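You operate a simulated robot arm through the tools that you are given. There is no shell and no other tool.

The job below is to be done with a simulated robot arm. You get a single attempt, and the scene is never put back.

## Task
Crank the strip in the rolls through at 3.0, then rack it.
Fine: stand it in the rack's back slot; open the rolls to 5.0 afterwards.

It is judged by the outcome, as a careful person would: the job done as asked, and still so three seconds after it is handed in. It fails if anything else is knocked over, pushed out of place, dropped, spilled or broken.

## Robot
A 7-joint arm with a three-finger gripper, fixed in place. Base frame: the origin is on the floor under the middle of its stand, x ahead of it, y to its left, z up; the work surface is at about z = 0.85. Readings come in m, rad, newtons and seconds.
It reaches about 1.342 m from its shoulder. Its first joint turns from -2.897 to 2.897 rad. Payload 2.69 kg.
The tool frame sits at the grasp point between the pads (the TCP): z along the fingers, y along the line on which they close. The tips reach 0.03 m beyond it. The gripper opens to 0.128 m; its body begins 0.117 m behind the TCP.
Orientation is that of the tool frame in the base frame, as [roll, pitch, yaw] about the fixed x, y, z axes, in that order (R = Rz(yaw) Ry(pitch) Rx(roll)). With the fingers straight down and closing along the base's y, the tool's x points along the base's -x, its y along +y and its z along -z.

## Interface
- The arm moves only by the tool nudge_tool. Its argument "series" is a list of rows, each a list of 7 numbers: the turn, a rotation vector about the tool's x, y, z in units of 45 degrees (1.0 is 45 degrees), then the shift along the tool's x, y, z in units of 200 mm (1.0 is 200 mm), then the closure, from 0 (fully open) to 1 (shut). In form: [[ax, ay, az, tx, ty, tz, fingers], ...]. A call has 1 to 20 rows; each row is the pose to reach, as a shift and turn from the pose commanded when the call began, along the tool's axes at that moment. A call with a number of a shift or a turn outside -1 to 1 is refused whole. Each row takes 0.2 s and may step no farther than 0.05 m and 0.15 rad from the row before; otherwise, or with a gripper value out of range, the whole call is refused. Where a pose cannot be reached the arm comes as near as it can. A force on the tool above 40 N (or 10 N above the force at the start of the call, whichever is more), or a blocked arm, ends the call early, and 0.2 s more pass. Each finger travels about 0.127 m/s and halts on what it meets, pressing with about 37 N; the grip force reading is that of the motor and also rises with nothing between the fingers. The clock runs only during rows and for 0.2 s after the last one: add rows that repeat a pose to give the fingers time. The reply holds the time, the measured pose of the TCP, the force on the tool along the base axes, the opening and the grip force, in the units named above and with some noise, with the torque about the TCP (base axes, N m) and any sound that the robot's microphone picked up, and new pictures: "show" is both (left out), scene, wrist or none.
- Cameras (640 x 400 px; columns grow to the right, rows downward): "scene" is fixed at [0.4022, -0.4944, 1.4577]; the picture's right is [0.94, -0.35, 0.00], its down [-0.21, -0.55, -0.81] and it looks along [0.29, 0.76, -0.59] (base axes); focal length 328 px, centre (320, 200). "wrist" rides on the gripper at [0.058, 0.054, -0.131] in the tool frame; the picture's right is [-0.68, 0.74, 0.00], its down [-0.62, -0.57, -0.55] and it looks along [-0.40, -0.37, 0.84] (tool axes); focal length 234 px, centre (320, 200). There is no depth. A picture from a camera that has moved, and an enlarged one, comes with that camera's place and axes in the base frame and with its lens. The place of the scene camera against the robot may be out by one fixed shift of up to 0.025 m in any direction.
- lift_body(by): moves the trunk up (or, below 0, down) by that many m; the arm rides with it, the base frame stays. It gives what a move gives, with no picture.
- enlarge(camera, box): a new picture of the part [left, top, right, bottom] of that camera's present view, enlarged. It takes no simulated time.
- job_done(): hands the job in; it is judged then, once.

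Nothing tells you positions but the pictures and the camera data. Unless the task says otherwise, let go and move clear before handing in.

The tools are called after "Emit:" as name(argument=value, ...) on one line, values as JSON. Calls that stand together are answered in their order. nudge_tool: Moves the arm, as the interface text tells. Its arguments: {"type":"object","properties":{"series":{"type":"array","items":{"type":"array","items":{"type":"number"}}},"show":{"type":"string","enum":["both","scene","wrist","none"]}},"required":["series"]} The other tools are called the same way: lift_body (by) moves the trunk up or down; enlarge (camera, box) takes an enlarged picture of a part of a camera's view; job_done () hands the job in.

At the start:

```text
time_s: 0.0
tcp_pos: [0.6232, 0.0256, 1.1798]
tool_rot: [3.141, 0.001, 3.14]
ft_force: [0.4, 0.8, -0.3]
moment: [-0.01, 0.0, -0.04]
gripper_width: 0.1282
grip_force: 0.1
trunk travel left (down, up): [-0.15, 0.2]
```

scene: 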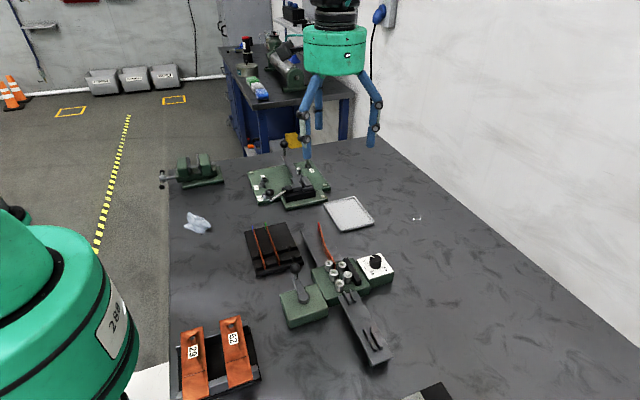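
wrist: 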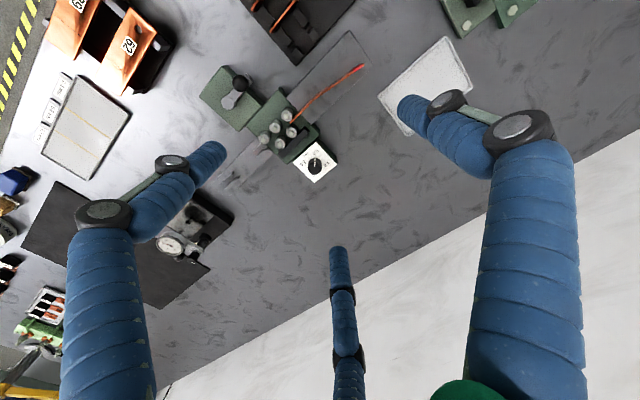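

I see a bench with a rolling device (green block with rollers, a dial on a white plate, a crank), a rack with slots, and other items. I'll enlarge both views first to understand the parts.

Emit:
enlarge(camera="scene", box=[230, 200, 430, 380])

Emit:
enlarge(camera="wrist", box=[180, 0, 400, 200])

Emit:
enlarge(camera="scene", box=[300, 240, 400, 310])

Emit:
enlarge(camera="scene", box=[150, 130, 390, 290])

```text
2.22 times, centred on (330, 290) of scene
camera zoom: at [0.4022, -0.4944, 1.4577], right [0.94, -0.35, 0.0], down [-0.21, -0.55, -0.81], along [0.29, 0.76, -0.59], focal length 728 px, centre (298, 0)
```

zoom: 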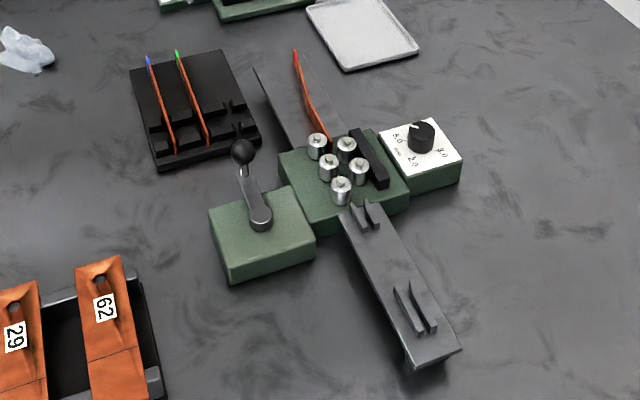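

```text
2.00 times, centred on (290, 100) of wrist
camera zoom: at [0.5645, 0.0778, 1.3116], right [0.68, 0.74, 0.0], down [0.62, -0.57, 0.55], along [0.4, -0.37, -0.84], focal length 468 px, centre (380, 400)
```

zoom: 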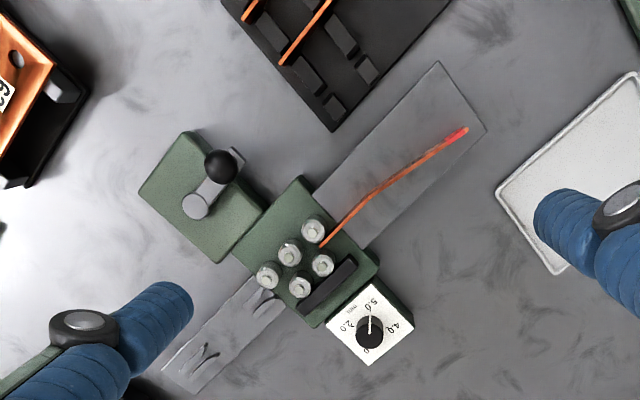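

```text
5.71 times, centred on (350, 275) of scene
camera zoom: at [0.4022, -0.4944, 1.4577], right [0.94, -0.35, 0.0], down [-0.21, -0.55, -0.81], along [0.29, 0.76, -0.59], focal length 1871 px, centre (149, -229)
```

zoom: 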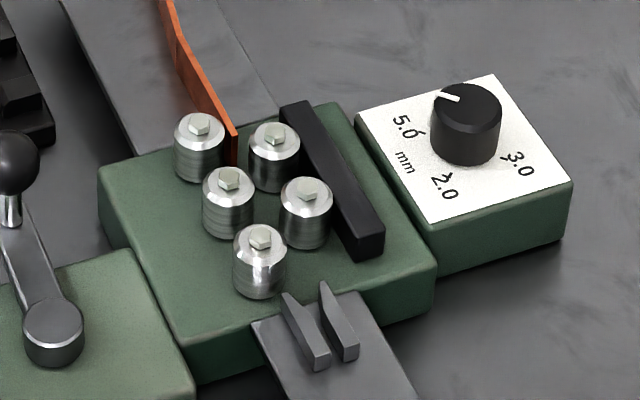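

```text
2.50 times, centred on (270, 210) of scene
camera zoom: at [0.4022, -0.4944, 1.4577], right [0.94, -0.35, 0.0], down [-0.21, -0.55, -0.81], along [0.29, 0.76, -0.59], focal length 819 px, centre (445, 175)
```

zoom: 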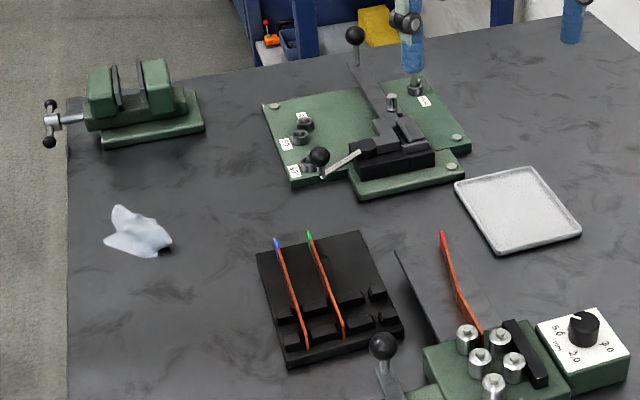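

The strip-straightener is near (0.61, -0.05): 5 vertical rolls, a dial knob near (0.69, -0.05), and a crank hub near (0.52, -0.085). The rack is near x 0.45–0.57, y 0.04–0.2, with slots along y. I'll move the wrist camera over the rack to see its slots clearly.

Emit:
nudge_tool(series=[[0, 0, 0, 0.12, 0.12, 0.08, 0], [0, 0, 0, 0.24, 0.24, 0.15, 0], [0, 0, 0, 0.36, 0.36, 0.22, 0], [0, 0, 0, 0.5, 0.475, 0.3, 0]])

```text
time_s: 1.0
tcp_pos: [0.5233, 0.1196, 1.1193]
tool_rot: [-3.142, -0.001, -3.139]
ft_force: [-0.3, -0.8, -0.3]
moment: [0.04, 0.04, 0.01]
gripper_width: 0.1278
grip_force: 0.0
trunk travel left (down, up): [-0.15, 0.2]
camera wrist: at [0.4654, 0.1734, 1.2511], right [0.68, 0.74, 0.0], down [0.62, -0.57, 0.55], along [0.4, -0.37, -0.84], focal length 234 px, centre (320, 200)
```

scene: 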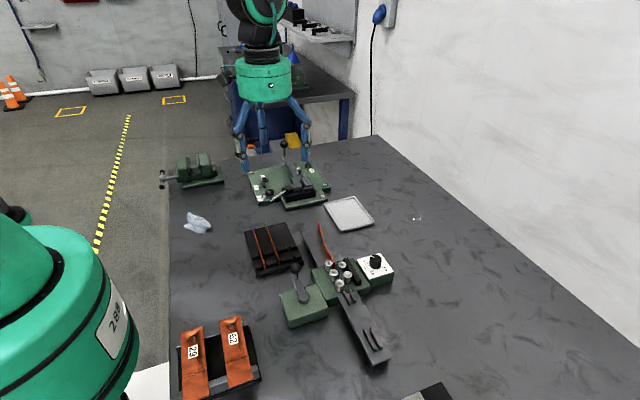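
wrist: 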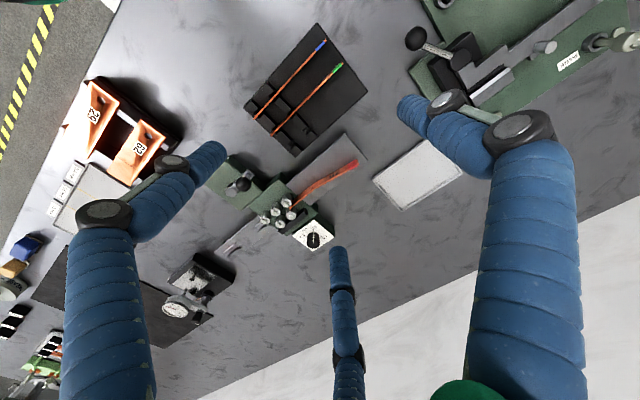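

The rack is visible now with two occupied slots (blue, green). I'll enlarge it and the machine.

Emit:
enlarge(camera="wrist", box=[230, 10, 390, 170])

Emit:
enlarge(camera="wrist", box=[200, 120, 380, 260])

Emit:
enlarge(camera="scene", box=[235, 210, 315, 290])

```text
2.50 times, centred on (310, 90) of wrist
camera zoom: at [0.4654, 0.1734, 1.2511], right [0.68, 0.74, 0.0], down [0.62, -0.57, 0.55], along [0.4, -0.37, -0.84], focal length 585 px, centre (345, 475)
```

zoom: 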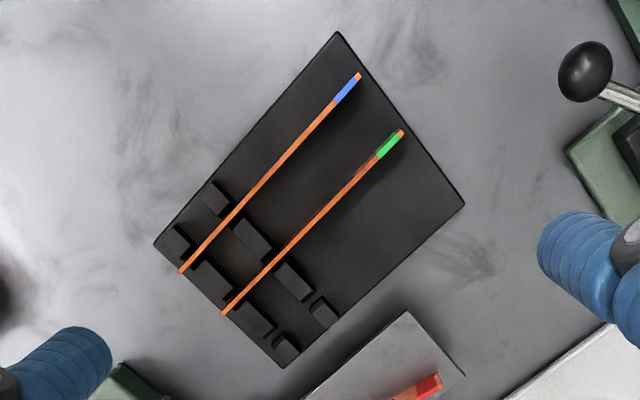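

```text
2.86 times, centred on (290, 190) of wrist
camera zoom: at [0.4654, 0.1734, 1.2511], right [0.68, 0.74, 0.0], down [0.62, -0.57, 0.55], along [0.4, -0.37, -0.84], focal length 669 px, centre (406, 229)
```

zoom: 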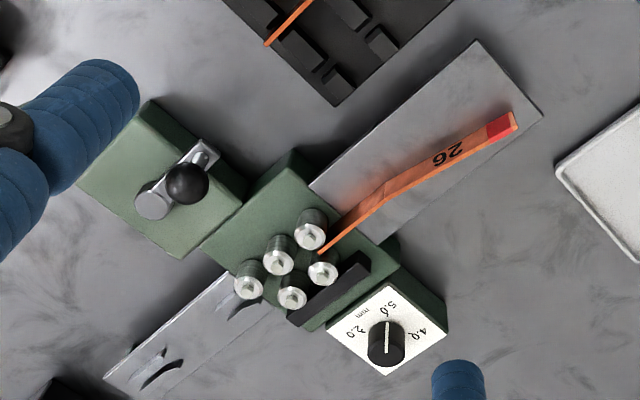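

```text
5.00 times, centred on (275, 250) of scene
camera zoom: at [0.4022, -0.4944, 1.4577], right [0.94, -0.35, 0.0], down [-0.21, -0.55, -0.81], along [0.29, 0.76, -0.59], focal length 1638 px, centre (545, -50)
```

zoom: 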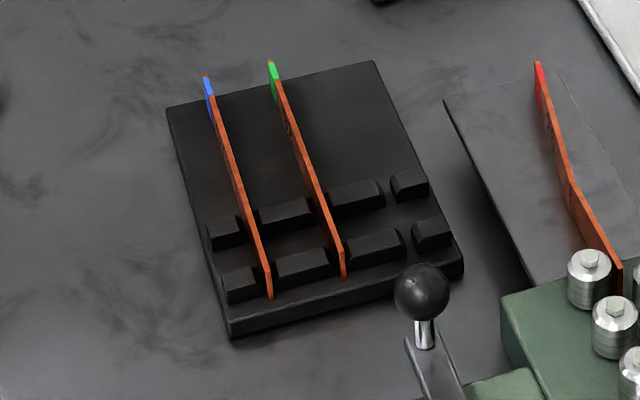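

The rack has three slots along y; the two nearest the robot are taken and the back one (x≈0.55) is free. Before touching anything I'll close the fingers in the air to learn how this three-finger gripper closes.

Emit:
nudge_tool(series=[[0, 0, 0, 0, 0, 0, 0.6], [0, 0, 0, 0, 0, 0, 0.6], [0, 0, 0, 0, 0, 0, 0.6], [0, 0, 0, 0, 0, 0, 0.6]])

Emit:
nudge_tool(series=[[0, 0, 0, 0, 0, 0, 1], [0, 0, 0, 0, 0, 0, 1], [0, 0, 0, 0, 0, 0, 1]])

```text
time_s: 2.0
tcp_pos: [0.5237, 0.1201, 1.1194]
tool_rot: [3.142, -0.001, 3.141]
ft_force: [-0.4, -1.0, 0.2]
moment: [-0.03, -0.02, 0.03]
gripper_width: 0.051
grip_force: 0.1
trunk travel left (down, up): [-0.15, 0.2]
camera wrist: at [0.4653, 0.1734, 1.2509], right [0.68, 0.74, 0.0], down [0.62, -0.56, 0.55], along [0.4, -0.37, -0.84], focal length 234 px, centre (320, 200)
```

scene: 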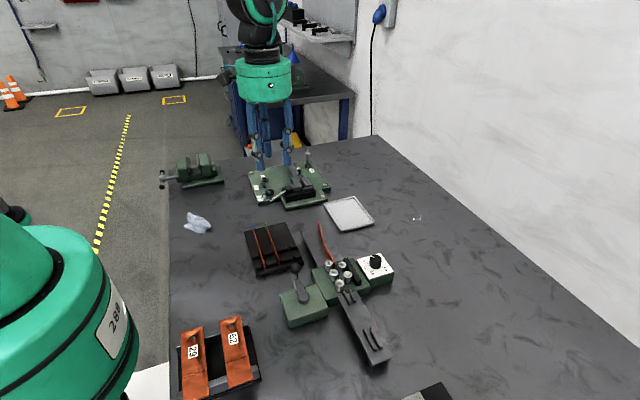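
wrist: 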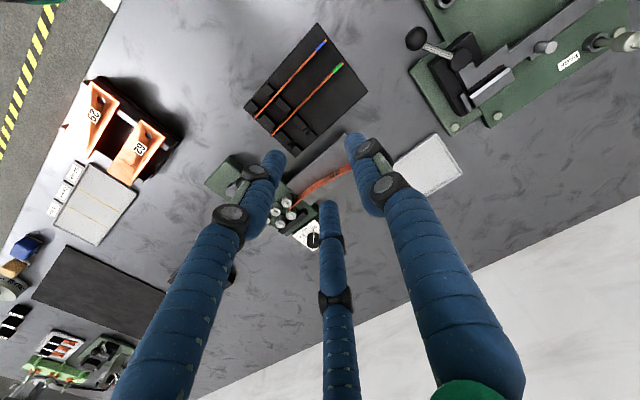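

```text
time_s: 2.8
tcp_pos: [0.5234, 0.1205, 1.1205]
tool_rot: [3.141, 0.001, 3.141]
ft_force: [-0.8, 0.1, 0.1]
moment: [-0.01, 0.0, 0.02]
gripper_width: 0.0022
grip_force: 31.5
trunk travel left (down, up): [-0.15, 0.2]
camera wrist: at [0.4653, 0.1734, 1.2509], right [0.68, 0.74, 0.0], down [0.62, -0.56, 0.55], along [0.4, -0.37, -0.84], focal length 234 px, centre (320, 200)
```

scene: 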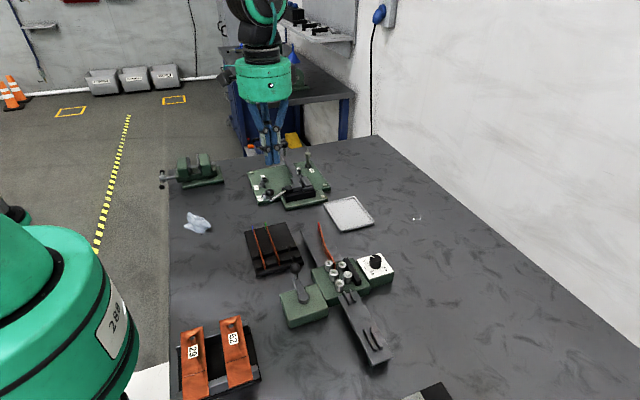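
wrist: 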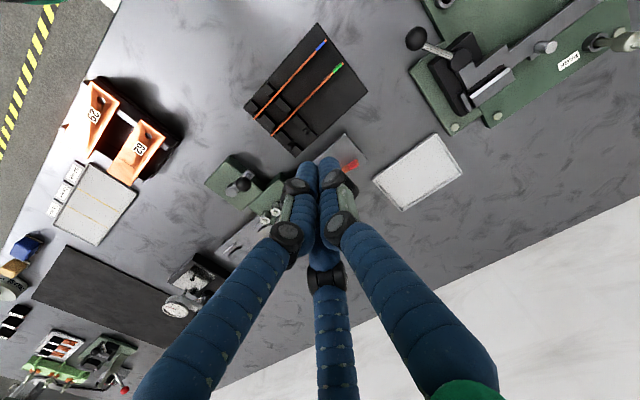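

The fingers close centrically. I'll look at the closed tips in detail.

Emit:
enlarge(camera="wrist", box=[250, 130, 390, 280])

Emit:
enlarge(camera="scene", box=[220, 60, 320, 180])

```text
2.67 times, centred on (320, 205) of wrist
camera zoom: at [0.4653, 0.1734, 1.2509], right [0.68, 0.74, 0.0], down [0.62, -0.56, 0.55], along [0.4, -0.37, -0.84], focal length 624 px, centre (320, 187)
```

zoom: 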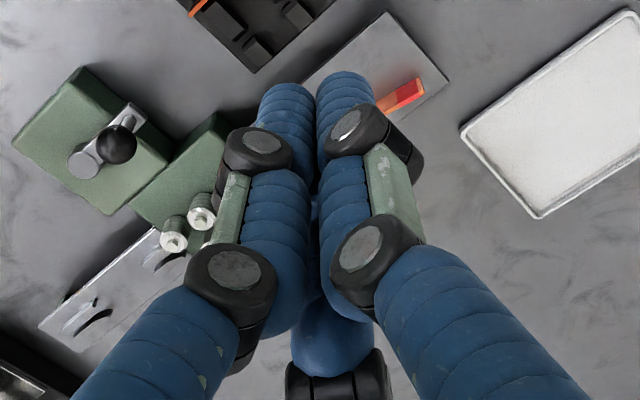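

```text
3.33 times, centred on (270, 120) of scene
camera zoom: at [0.4022, -0.4944, 1.4577], right [0.94, -0.35, 0.0], down [-0.21, -0.55, -0.81], along [0.29, 0.76, -0.59], focal length 1092 px, centre (487, 467)
```

zoom: 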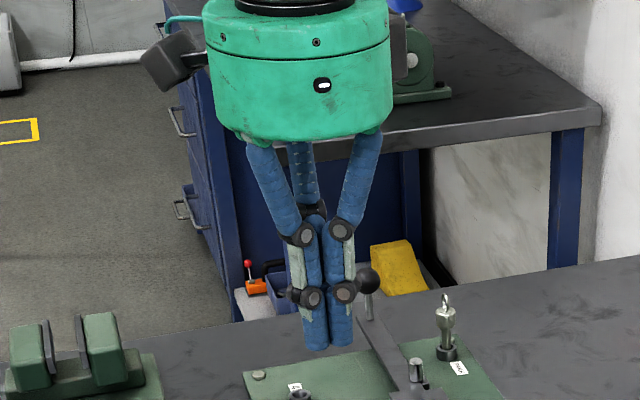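

The gripper is a centric three-finger type (fingers at 90°, -30°, -150° in the tool frame, about 16 mm thick). Next I move above the knob near (0.702, -0.064) at a safe height to view the dial closely.

Emit:
nudge_tool(series=[[0, 0, 0, -0.13, -0.13, 0.07, 0.6], [0, 0, 0, -0.26, -0.26, 0.14, 0.6], [0, 0, 0, -0.39, -0.39, 0.21, 0.5], [0, 0, 0, -0.52, -0.52, 0.28, 0.4], [0, 0, 0, -0.65, -0.65, 0.35, 0.4], [0, 0, 0, -0.78, -0.78, 0.42, 0.4], [0, 0, 0, -0.895, -0.92, 0.5, 0.4]])

```text
time_s: 4.4
tcp_pos: [0.7022, -0.064, 1.0206]
tool_rot: [-3.141, -0.001, 3.14]
ft_force: [-0.5, -0.2, 0.1]
moment: [0.02, -0.03, -0.03]
gripper_width: 0.0765
grip_force: 0.0
trunk travel left (down, up): [-0.15, 0.2]
camera wrist: at [0.6442, -0.0114, 1.1514], right [0.68, 0.74, 0.0], down [0.62, -0.57, 0.55], along [0.4, -0.37, -0.84], focal length 234 px, centre (320, 200)
```

scene: 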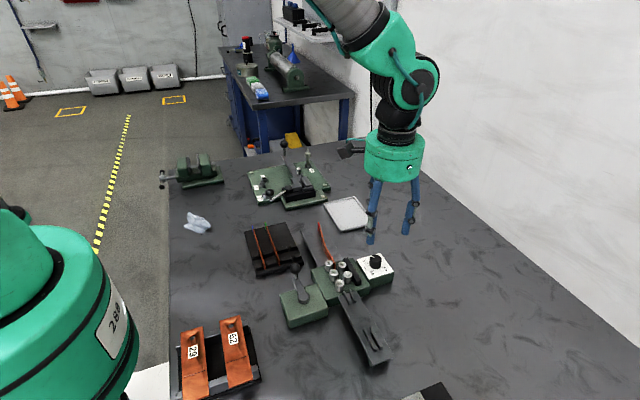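
wrist: 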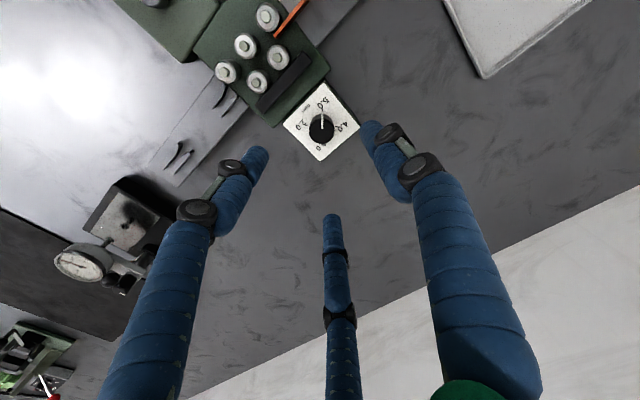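

Emit:
enlarge(camera="wrist", box=[260, 70, 380, 170])

Emit:
enlarge(camera="wrist", box=[180, 0, 370, 130])

Emit:
enlarge(camera="scene", box=[310, 215, 430, 295])

```text
4.00 times, centred on (320, 120) of wrist
camera zoom: at [0.6442, -0.0114, 1.1514], right [0.68, 0.74, 0.0], down [0.62, -0.57, 0.55], along [0.4, -0.37, -0.84], focal length 937 px, centre (320, 520)
```

zoom: 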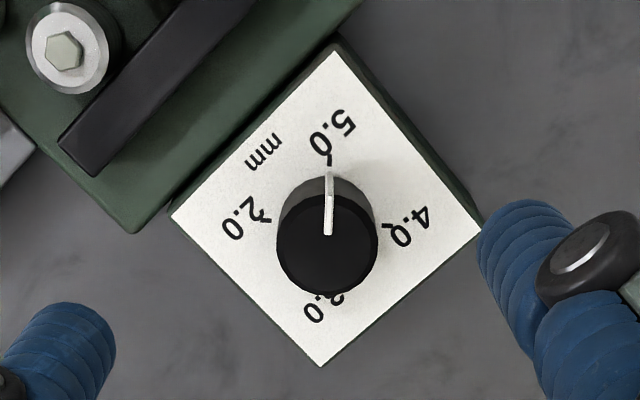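

```text
3.08 times, centred on (275, 65) of wrist
camera zoom: at [0.6442, -0.0114, 1.1514], right [0.68, 0.74, 0.0], down [0.62, -0.57, 0.55], along [0.4, -0.37, -0.84], focal length 720 px, centre (458, 615)
```

zoom: 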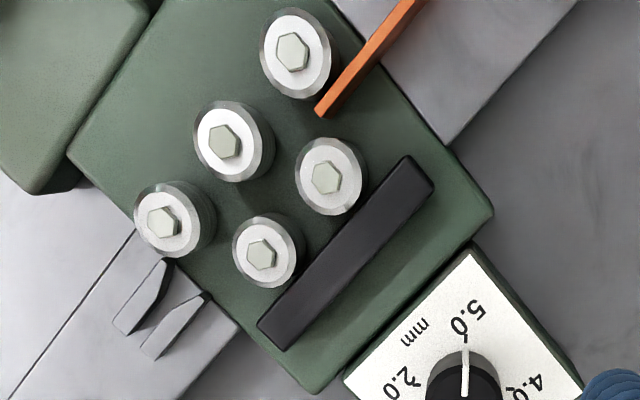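

```text
5.00 times, centred on (370, 255) of scene
camera zoom: at [0.4022, -0.4944, 1.4577], right [0.94, -0.35, 0.0], down [-0.21, -0.55, -0.81], along [0.29, 0.76, -0.59], focal length 1638 px, centre (70, -75)
```

zoom: 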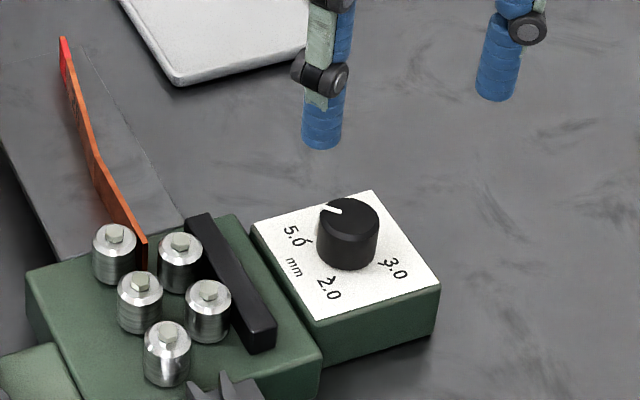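

The pointer sits on the 5.0 tick; the knob (about 28 mm wide) is centred near (0.7035, -0.064). From 5.0 to 3.0 it must turn 180° clockwise seen from above. I'll pre-rotate the tool counter-clockwise 90° while descending a bit, to have the full turn in one grip.

Emit:
nudge_tool(series=[[0, 0, -0.1667, 0, 0, 0.05, 0.5], [0, 0, -0.3333, 0, 0, 0.1, 0.5], [0, 0, -0.5, 0, 0, 0.15, 0.5], [0, 0, -0.6667, 0, 0, 0.2, 0.5], [0, 0, -0.8333, 0, 0, 0.25, 0.5], [0, 0, -1, -0.0065, 0, 0.3, 0.5]])

Emit:
nudge_tool(series=[[0, 0, -0.1667, 0, 0, 0, 0.5], [0, 0, -0.3333, 0, 0, 0, 0.5], [0, 0, -0.5, 0, 0, 0, 0.5], [0, 0, -0.6667, 0, 0, 0, 0.5], [0, 0, -0.8333, 0, 0, 0, 0.5], [0, 0, -1, 0, 0, 0, 0.5], [0, 0, -1, 0, 0, 0, 0.5]])

```text
time_s: 5.8
tcp_pos: [0.7025, -0.0629, 0.9611]
tool_rot: [-3.141, 0.0, -2.353]
ft_force: [-0.3, 0.2, -0.6]
moment: [0.01, -0.01, 0.02]
gripper_width: 0.0641
grip_force: 0.0
trunk travel left (down, up): [-0.15, 0.2]
camera wrist: at [0.6245, -0.0686, 1.0919], right [-0.05, 1.0, 0.0], down [0.84, 0.04, 0.55], along [0.55, 0.02, -0.84], focal length 234 px, centre (320, 200)
```

scene: 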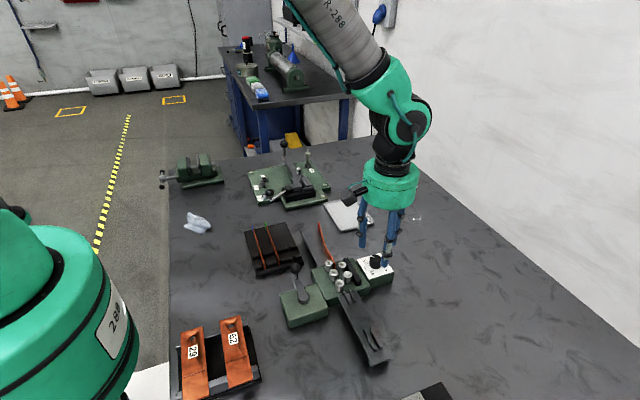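
wrist: 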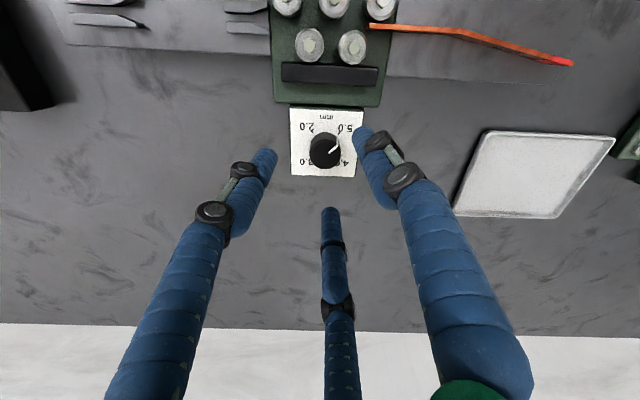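

```text
time_s: 7.4
tcp_pos: [0.7026, -0.0645, 0.9598]
tool_rot: [3.141, 0.001, -1.569]
ft_force: [0.2, -0.4, 0.1]
moment: [-0.02, 0.03, -0.03]
gripper_width: 0.064
grip_force: 0.2
trunk travel left (down, up): [-0.15, 0.2]
camera wrist: at [0.65, -0.1236, 1.0917], right [-0.74, 0.67, 0.0], down [0.56, 0.62, 0.55], along [0.37, 0.4, -0.84], focal length 234 px, centre (320, 200)
```

scene: 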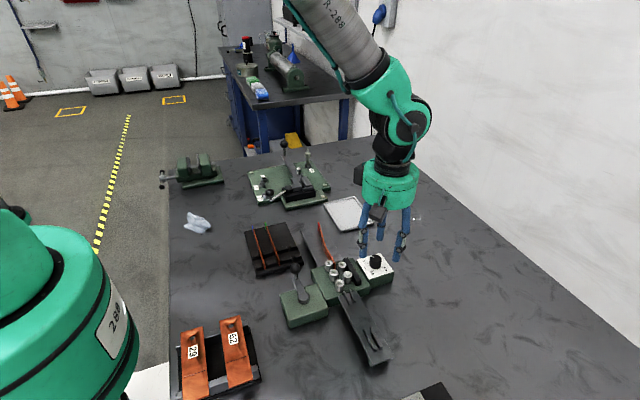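
wrist: 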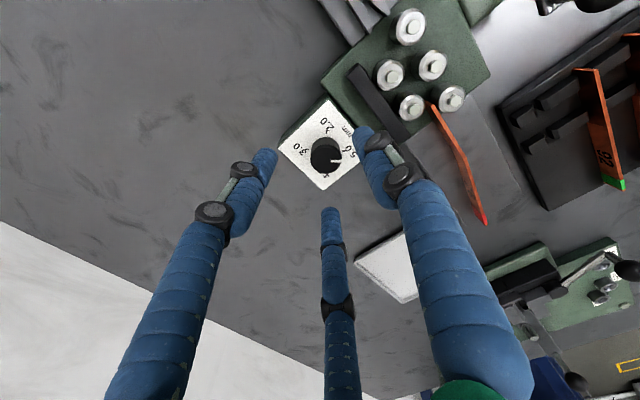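

The 90° pre-rotation is reachable. I'll zoom to measure the knob's offset from the tool axis precisely.

Emit:
enlarge(camera="wrist", box=[260, 80, 380, 230])

Emit:
enlarge(camera="scene", box=[330, 200, 430, 280])

```text
2.67 times, centred on (320, 155) of wrist
camera zoom: at [0.65, -0.1236, 1.0917], right [-0.74, 0.67, 0.0], down [0.56, 0.62, 0.55], along [0.37, 0.4, -0.84], focal length 624 px, centre (320, 320)
```

zoom: 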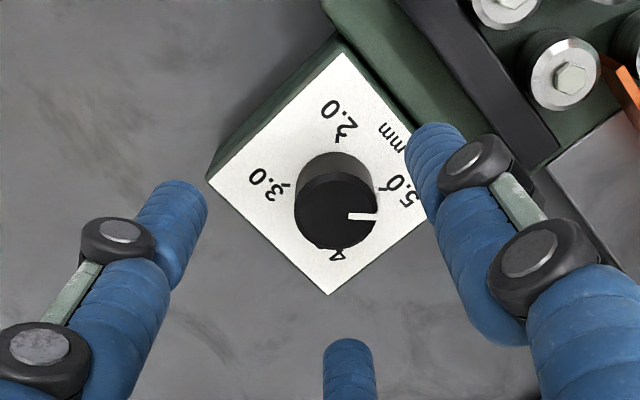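

```text
5.00 times, centred on (380, 240) of scene
camera zoom: at [0.4022, -0.4944, 1.4577], right [0.94, -0.35, 0.0], down [-0.21, -0.55, -0.81], along [0.29, 0.76, -0.59], focal length 1638 px, centre (20, 0)
```

zoom: 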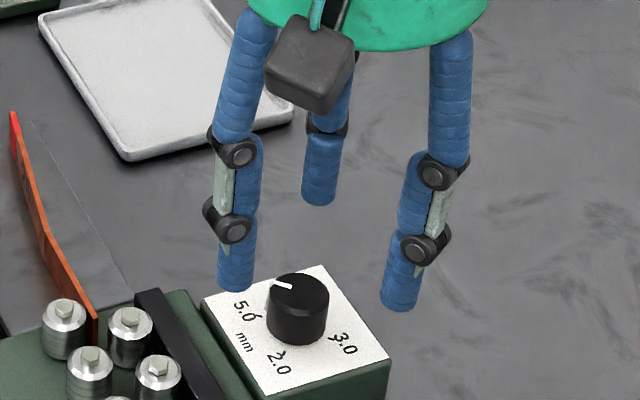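

I take the knob centre at about (0.7015, -0.060), its top at z≈0.90 and the dial plate at z≈0.877. I'll align with it and lower the tips to just above the knob, with the fingers narrowed to about 49 mm so they clear the black bar.

Emit:
nudge_tool(series=[[0, 0, 0, -0.02, 0.0075, 0.0, 0.62], [0, 0, 0, -0.02, 0.0075, 0.06, 0.62], [0, 0, 0, -0.02, 0.0075, 0.12, 0.62], [0, 0, 0, -0.02, 0.0075, 0.12, 0.62]])

Emit:
enlarge(camera="wrist", box=[240, 70, 400, 230])

Emit:
enlarge(camera="scene", box=[330, 200, 430, 280])

```text
time_s: 8.4
tcp_pos: [0.702, -0.0607, 0.9378]
tool_rot: [3.14, 0.0, -1.571]
ft_force: [0.4, -0.1, -0.1]
moment: [0.0, 0.01, -0.01]
gripper_width: 0.0485
grip_force: 0.1
trunk travel left (down, up): [-0.15, 0.2]
camera wrist: at [0.6485, -0.1194, 1.0676], right [-0.74, 0.68, 0.0], down [0.57, 0.62, 0.55], along [0.37, 0.4, -0.84], focal length 234 px, centre (320, 200)
```

scene: 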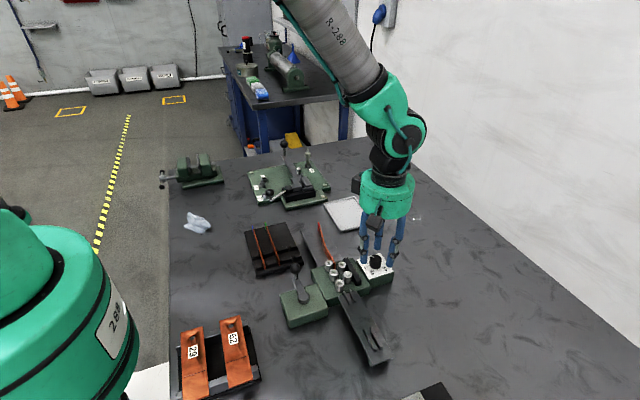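
wrist: 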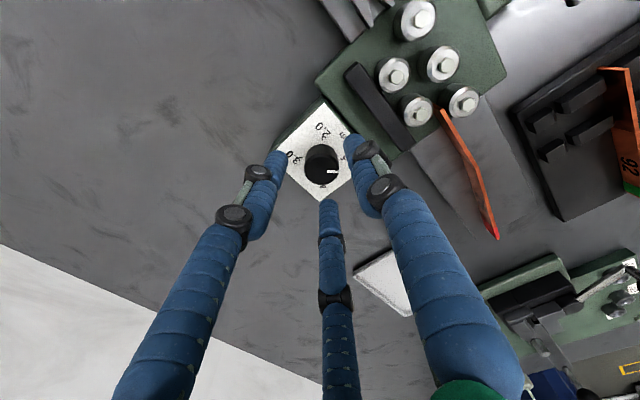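

```text
2.50 times, centred on (320, 150) of wrist
camera zoom: at [0.6485, -0.1194, 1.0676], right [-0.74, 0.68, 0.0], down [0.57, 0.62, 0.55], along [0.37, 0.4, -0.84], focal length 585 px, centre (320, 325)
```

zoom: 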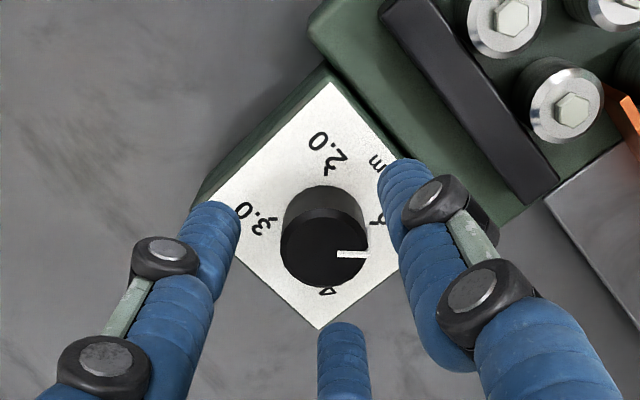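

```text
5.00 times, centred on (380, 240) of scene
camera zoom: at [0.4022, -0.4944, 1.4577], right [0.94, -0.35, 0.0], down [-0.21, -0.55, -0.81], along [0.29, 0.76, -0.59], focal length 1638 px, centre (20, 0)
```

zoom: 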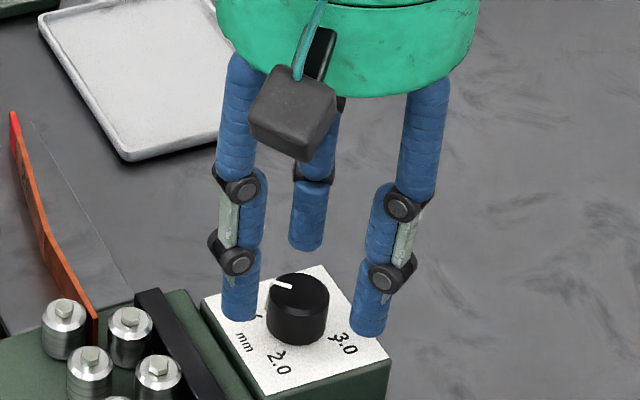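

The tool axis is within about 2 mm of the knob axis. I'll shift 1.5 mm and go down so the tips straddle the knob, staying just above the plate.

Emit:
nudge_tool(series=[[0, 0, 0, -0.005, 0.0075, 0.03, 0.62], [0, 0, 0, -0.005, 0.0075, 0.06, 0.62], [0, 0, 0, -0.005, 0.0075, 0.09, 0.62], [0, 0, 0, -0.005, 0.0075, 0.115, 0.62], [0, 0, 0, -0.005, 0.0075, 0.115, 0.62]])

Emit:
enlarge(camera="wrist", box=[240, 70, 400, 230])

Emit:
enlarge(camera="scene", box=[330, 200, 430, 280])

```text
time_s: 9.6
tcp_pos: [0.7003, -0.0599, 0.9137]
tool_rot: [-3.141, -0.001, -1.569]
ft_force: [-3.8, 0.9, 8.9]
moment: [-0.01, -0.06, 0.06]
gripper_width: 0.0488
grip_force: 0.0
trunk travel left (down, up): [-0.15, 0.2]
camera wrist: at [0.647, -0.1188, 1.0451], right [-0.74, 0.68, 0.0], down [0.56, 0.62, 0.55], along [0.37, 0.4, -0.84], focal length 234 px, centre (320, 200)
```

scene: 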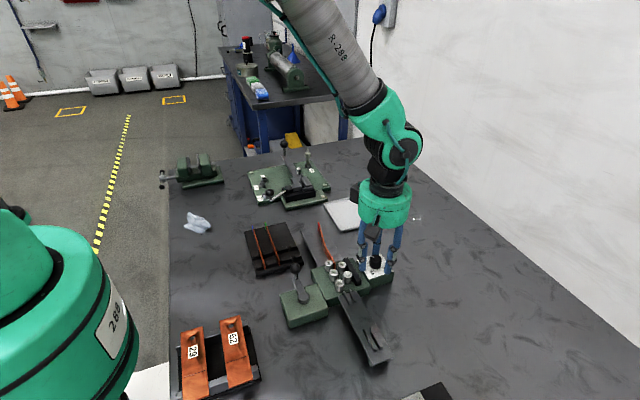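
wrist: 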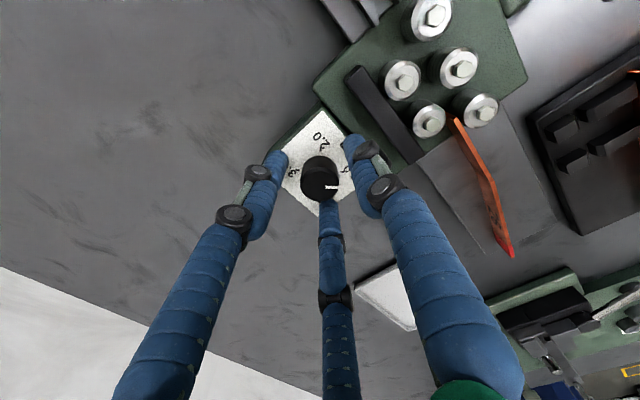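

```text
2.50 times, centred on (320, 150) of wrist
camera zoom: at [0.647, -0.1188, 1.0451], right [-0.74, 0.68, 0.0], down [0.56, 0.62, 0.55], along [0.37, 0.4, -0.84], focal length 585 px, centre (320, 325)
```

zoom: 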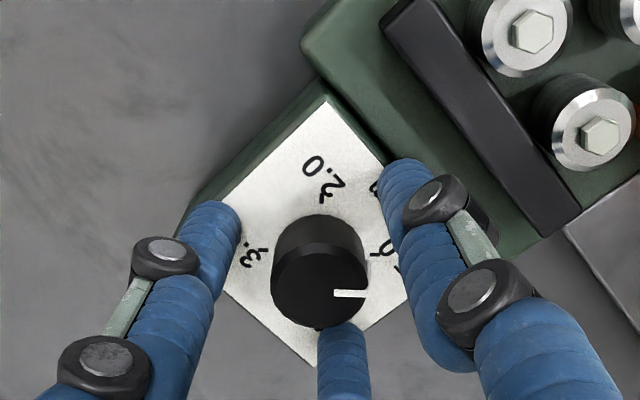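

```text
5.00 times, centred on (380, 240) of scene
camera zoom: at [0.4022, -0.4944, 1.4577], right [0.94, -0.35, 0.0], down [-0.21, -0.55, -0.81], along [0.29, 0.76, -0.59], focal length 1638 px, centre (20, 0)
```

zoom: 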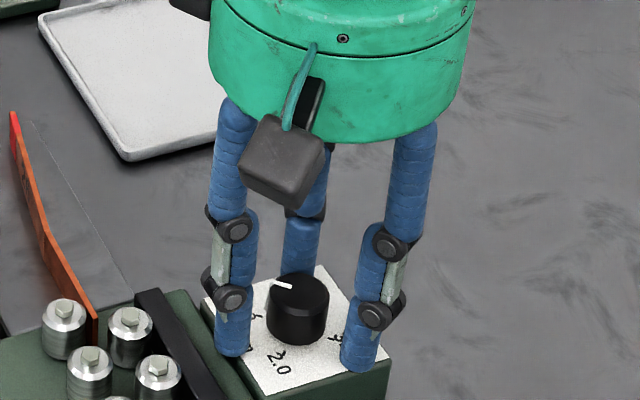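

The tips just touched the plate (plate at z≈0.884). I'll raise 3 mm and close on the knob.

Emit:
nudge_tool(series=[[0, 0, 0, 0, 0, -0.016, 0.62], [0, 0, 0, 0, 0, -0.016, 0.7], [0, 0, 0, 0, 0, -0.016, 0.78], [0, 0, 0, 0, 0, -0.016, 0.85], [0, 0, 0, 0, 0, -0.016, 0.85]])

Emit:
enlarge(camera="wrist", box=[240, 70, 400, 230])

Emit:
enlarge(camera="scene", box=[330, 200, 430, 280])

```text
time_s: 10.8
tcp_pos: [0.6991, -0.0597, 0.9171]
tool_rot: [3.141, 0.001, -1.571]
ft_force: [-2.9, -5.2, 0.5]
moment: [-0.19, 0.12, -0.02]
gripper_width: 0.0261
grip_force: 45.4
trunk travel left (down, up): [-0.15, 0.2]
camera wrist: at [0.647, -0.1192, 1.0479], right [-0.74, 0.68, 0.0], down [0.57, 0.62, 0.55], along [0.37, 0.4, -0.84], focal length 234 px, centre (320, 200)
```

scene: 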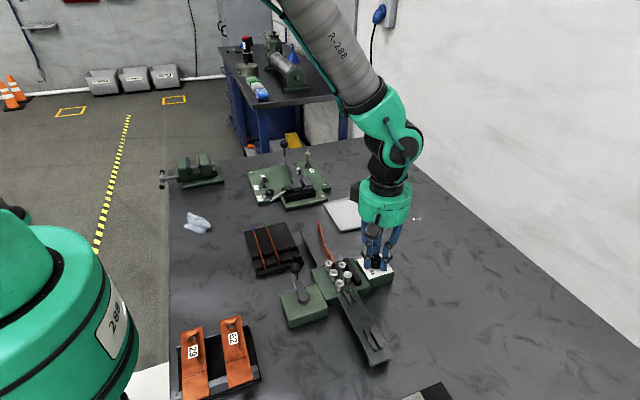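
wrist: 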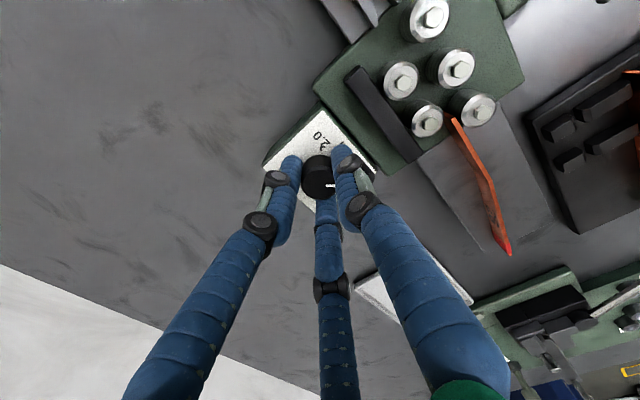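

```text
2.50 times, centred on (320, 150) of wrist
camera zoom: at [0.647, -0.1192, 1.0479], right [-0.74, 0.68, 0.0], down [0.57, 0.62, 0.55], along [0.37, 0.4, -0.84], focal length 585 px, centre (320, 325)
```

zoom: 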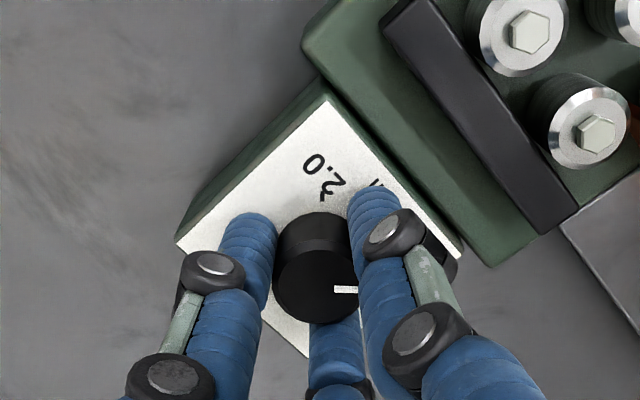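

```text
5.00 times, centred on (380, 240) of scene
camera zoom: at [0.4022, -0.4944, 1.4577], right [0.94, -0.35, 0.0], down [-0.21, -0.55, -0.81], along [0.29, 0.76, -0.59], focal length 1638 px, centre (20, 0)
```

zoom: 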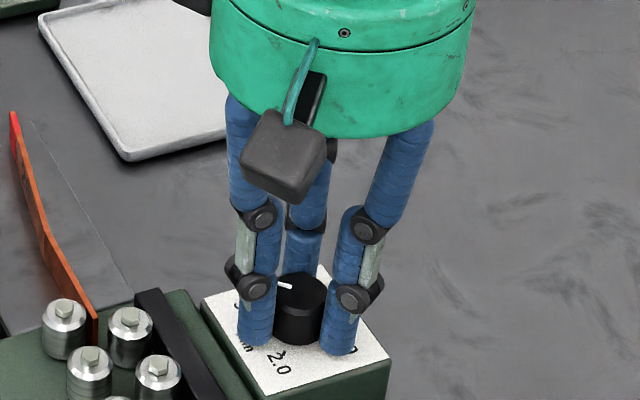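

The knob is gripped. Now I turn it clockwise 45° and check that it follows.

Emit:
nudge_tool(series=[[0, 0, 0.125, 0, 0, 0, 0.88], [0, 0, 0.25, 0, 0, 0, 0.88], [0, 0, 0.375, 0, 0, 0, 0.88], [0, 0, 0.5, 0, 0, 0, 0.88], [0, 0, 0.625, 0, 0, 0, 0.88], [0, 0, 0.75, 0, 0, 0, 0.88], [0, 0, 0.875, 0, 0, 0, 0.88], [0, 0, 1, 0, 0, 0, 0.88]])

Emit:
enlarge(camera="wrist", box=[240, 70, 400, 230])

Emit:
enlarge(camera="scene", box=[330, 200, 430, 280])

```text
time_s: 12.6
tcp_pos: [0.6998, -0.0594, 0.9167]
tool_rot: [3.141, 0.001, -2.361]
ft_force: [0.1, -16.6, 1.9]
moment: [-0.57, -0.05, -0.01]
gripper_width: 0.0262
grip_force: 44.5
trunk travel left (down, up): [-0.15, 0.2]
camera wrist: at [0.6212, -0.0639, 1.0478], right [-0.04, 1.0, 0.0], down [0.84, 0.03, 0.55], along [0.55, 0.02, -0.84], focal length 234 px, centre (320, 200)
```

scene: 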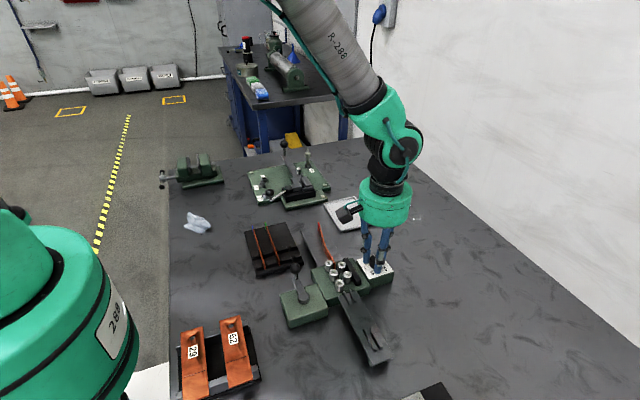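
wrist: 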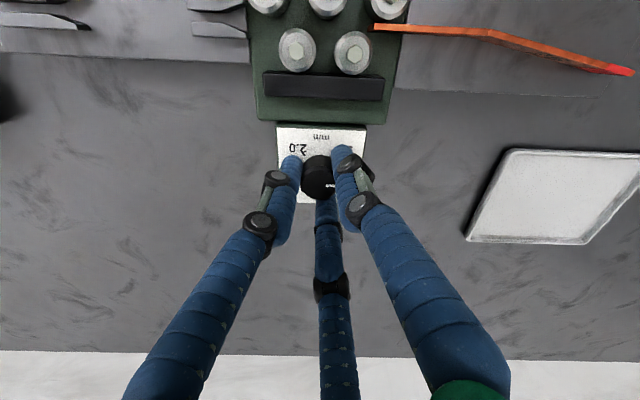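

```text
2.50 times, centred on (320, 150) of wrist
camera zoom: at [0.6212, -0.0639, 1.0478], right [-0.04, 1.0, 0.0], down [0.84, 0.03, 0.55], along [0.55, 0.02, -0.84], focal length 585 px, centre (320, 325)
```

zoom: 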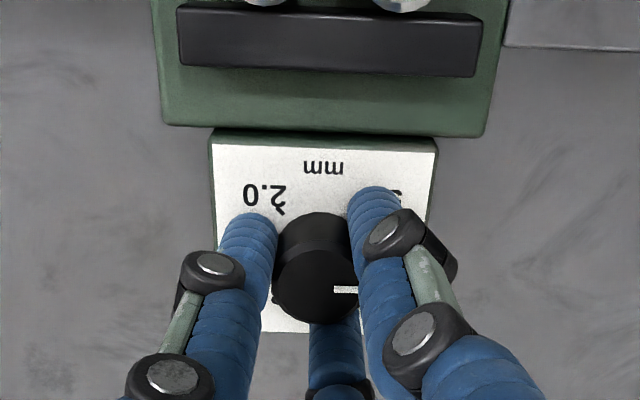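

```text
5.00 times, centred on (380, 240) of scene
camera zoom: at [0.4022, -0.4944, 1.4577], right [0.94, -0.35, 0.0], down [-0.21, -0.55, -0.81], along [0.29, 0.76, -0.59], focal length 1638 px, centre (20, 0)
```

zoom: 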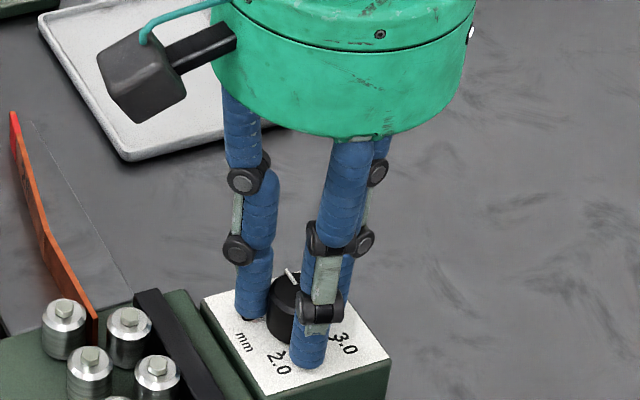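

The knob turned with the gripper (pointer is fixed in the tool view). A 16 N side load along -y has built up, so I'll relieve by 1 mm while turning another 45°.

Emit:
nudge_tool(series=[[0, 0, 0.125, 0.0035, -0.0035, 0, 0.88], [0, 0, 0.25, 0.0035, -0.0035, 0, 0.88], [0, 0, 0.375, 0.0035, -0.0035, 0, 0.88], [0, 0, 0.5, 0.0035, -0.0035, 0, 0.88], [0, 0, 0.625, 0.0035, -0.0035, 0, 0.88], [0, 0, 0.75, 0.0035, -0.0035, 0, 0.88], [0, 0, 0.875, 0.0035, -0.0035, 0, 0.88], [0, 0, 1, 0.0035, -0.0035, 0, 0.88]], show="wrist")

Emit:
enlarge(camera="wrist", box=[240, 70, 400, 230])

```text
time_s: 14.4
tcp_pos: [0.7008, -0.0603, 0.9171]
tool_rot: [-3.14, 0.001, 3.138]
ft_force: [5.0, 4.5, -0.1]
moment: [0.12, -0.16, -0.04]
gripper_width: 0.0262
grip_force: 44.5
trunk travel left (down, up): [-0.15, 0.2]
camera wrist: at [0.6423, -0.0068, 1.0479], right [0.68, 0.74, 0.0], down [0.62, -0.57, 0.55], along [0.4, -0.37, -0.84], focal length 234 px, centre (320, 200)
```

wrist: 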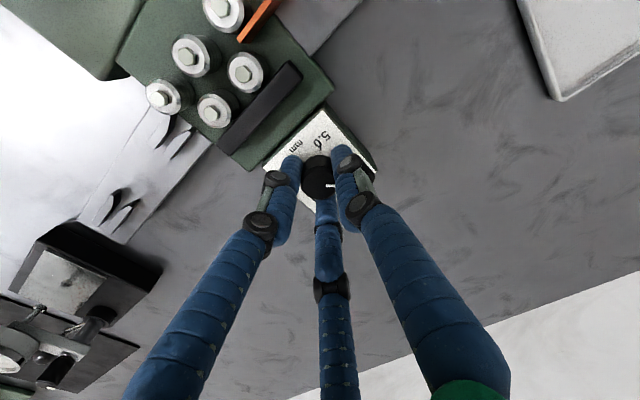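

```text
2.50 times, centred on (320, 150) of wrist
camera zoom: at [0.6423, -0.0068, 1.0479], right [0.68, 0.74, 0.0], down [0.62, -0.57, 0.55], along [0.4, -0.37, -0.84], focal length 585 px, centre (320, 325)
```

zoom: 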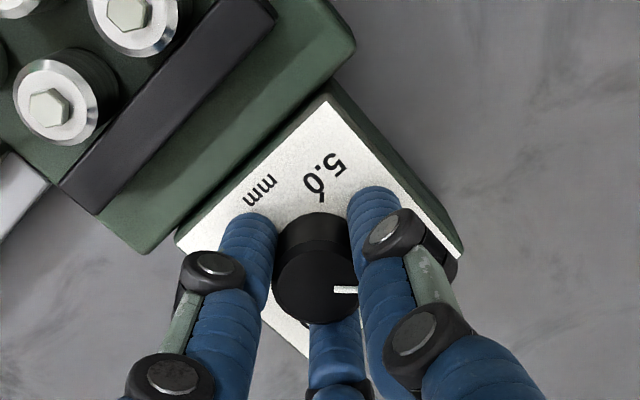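

The pointer is now at 4.0 and loads are small. Two more 45° turns to reach 3.0.

Emit:
nudge_tool(series=[[0, 0, 0.125, 0, 0, 0, 0.88], [0, 0, 0.25, 0, 0, 0, 0.88], [0, 0, 0.375, 0, 0, 0, 0.88], [0, 0, 0.5, 0, 0, 0, 0.88], [0, 0, 0.625, 0, 0, 0, 0.88], [0, 0, 0.75, 0, 0, 0, 0.88], [0, 0, 0.875, 0, 0, 0, 0.88], [0, 0, 1, 0, 0, 0, 0.88]], show="wrist")

```text
time_s: 16.2
tcp_pos: [0.7003, -0.0599, 0.917]
tool_rot: [-3.141, 0.0, 2.354]
ft_force: [5.9, 6.2, -2.6]
moment: [0.13, -0.3, 0.01]
gripper_width: 0.0257
grip_force: 44.6
trunk travel left (down, up): [-0.15, 0.2]
camera wrist: at [0.6975, 0.0187, 1.0478], right [1.0, 0.04, 0.0], down [0.03, -0.84, 0.55], along [0.02, -0.55, -0.84], focal length 234 px, centre (320, 200)
```

wrist: 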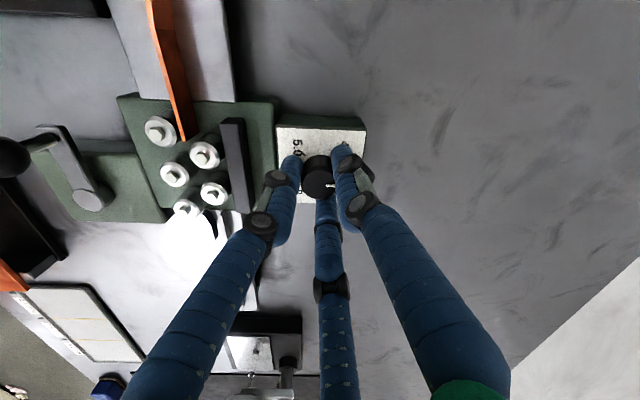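

Emit:
nudge_tool(series=[[0, 0, 0.125, 0, 0, 0, 0.88], [0, 0, 0.25, 0, 0, 0, 0.88], [0, 0, 0.375, 0, 0, 0, 0.88], [0, 0, 0.5, 0, 0, 0, 0.88], [0, 0, 0.625, 0, 0, 0, 0.88], [0, 0, 0.75, 0, 0, 0, 0.88], [0, 0, 0.875, 0, 0, 0, 0.88], [0, 0, 1, 0, 0, 0, 0.88]], show="both")

Emit:
enlarge(camera="wrist", box=[240, 70, 400, 230])

Emit:
enlarge(camera="scene", box=[330, 200, 430, 280])

```text
time_s: 18.0
tcp_pos: [0.6996, -0.0596, 0.9158]
tool_rot: [-3.141, 0.0, 1.569]
ft_force: [6.9, -1.4, 1.6]
moment: [-0.13, -0.16, -0.04]
gripper_width: 0.0262
grip_force: 45.0
trunk travel left (down, up): [-0.15, 0.2]
camera wrist: at [0.7544, -0.0023, 1.0479], right [0.74, -0.68, 0.0], down [-0.57, -0.62, 0.55], along [-0.37, -0.4, -0.84], focal length 234 px, centre (320, 200)
```

scene: 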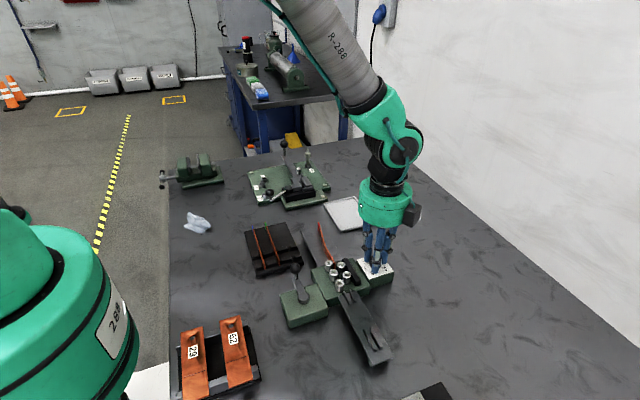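
wrist: 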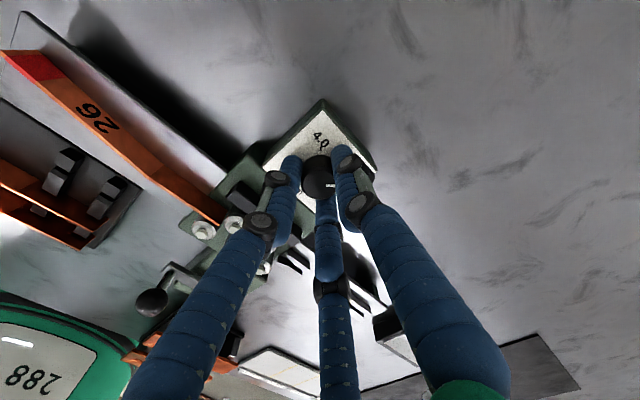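

```text
2.50 times, centred on (320, 150) of wrist
camera zoom: at [0.7544, -0.0023, 1.0479], right [0.74, -0.68, 0.0], down [-0.57, -0.62, 0.55], along [-0.37, -0.4, -0.84], focal length 585 px, centre (320, 325)
```

zoom: 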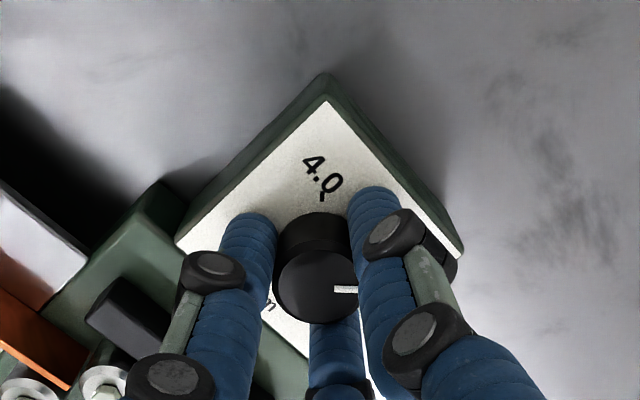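

```text
5.00 times, centred on (380, 240) of scene
camera zoom: at [0.4022, -0.4944, 1.4577], right [0.94, -0.35, 0.0], down [-0.21, -0.55, -0.81], along [0.29, 0.76, -0.59], focal length 1638 px, centre (20, 0)
```

zoom: 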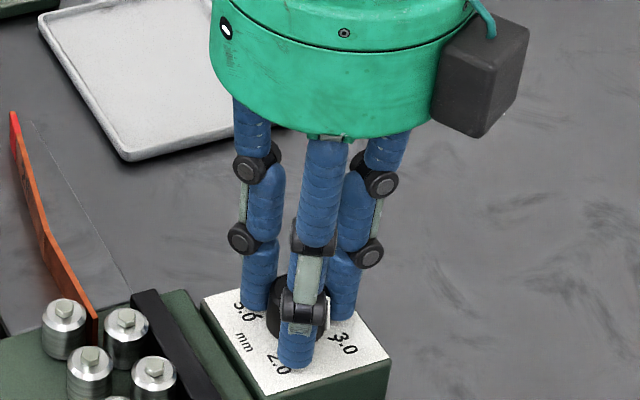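

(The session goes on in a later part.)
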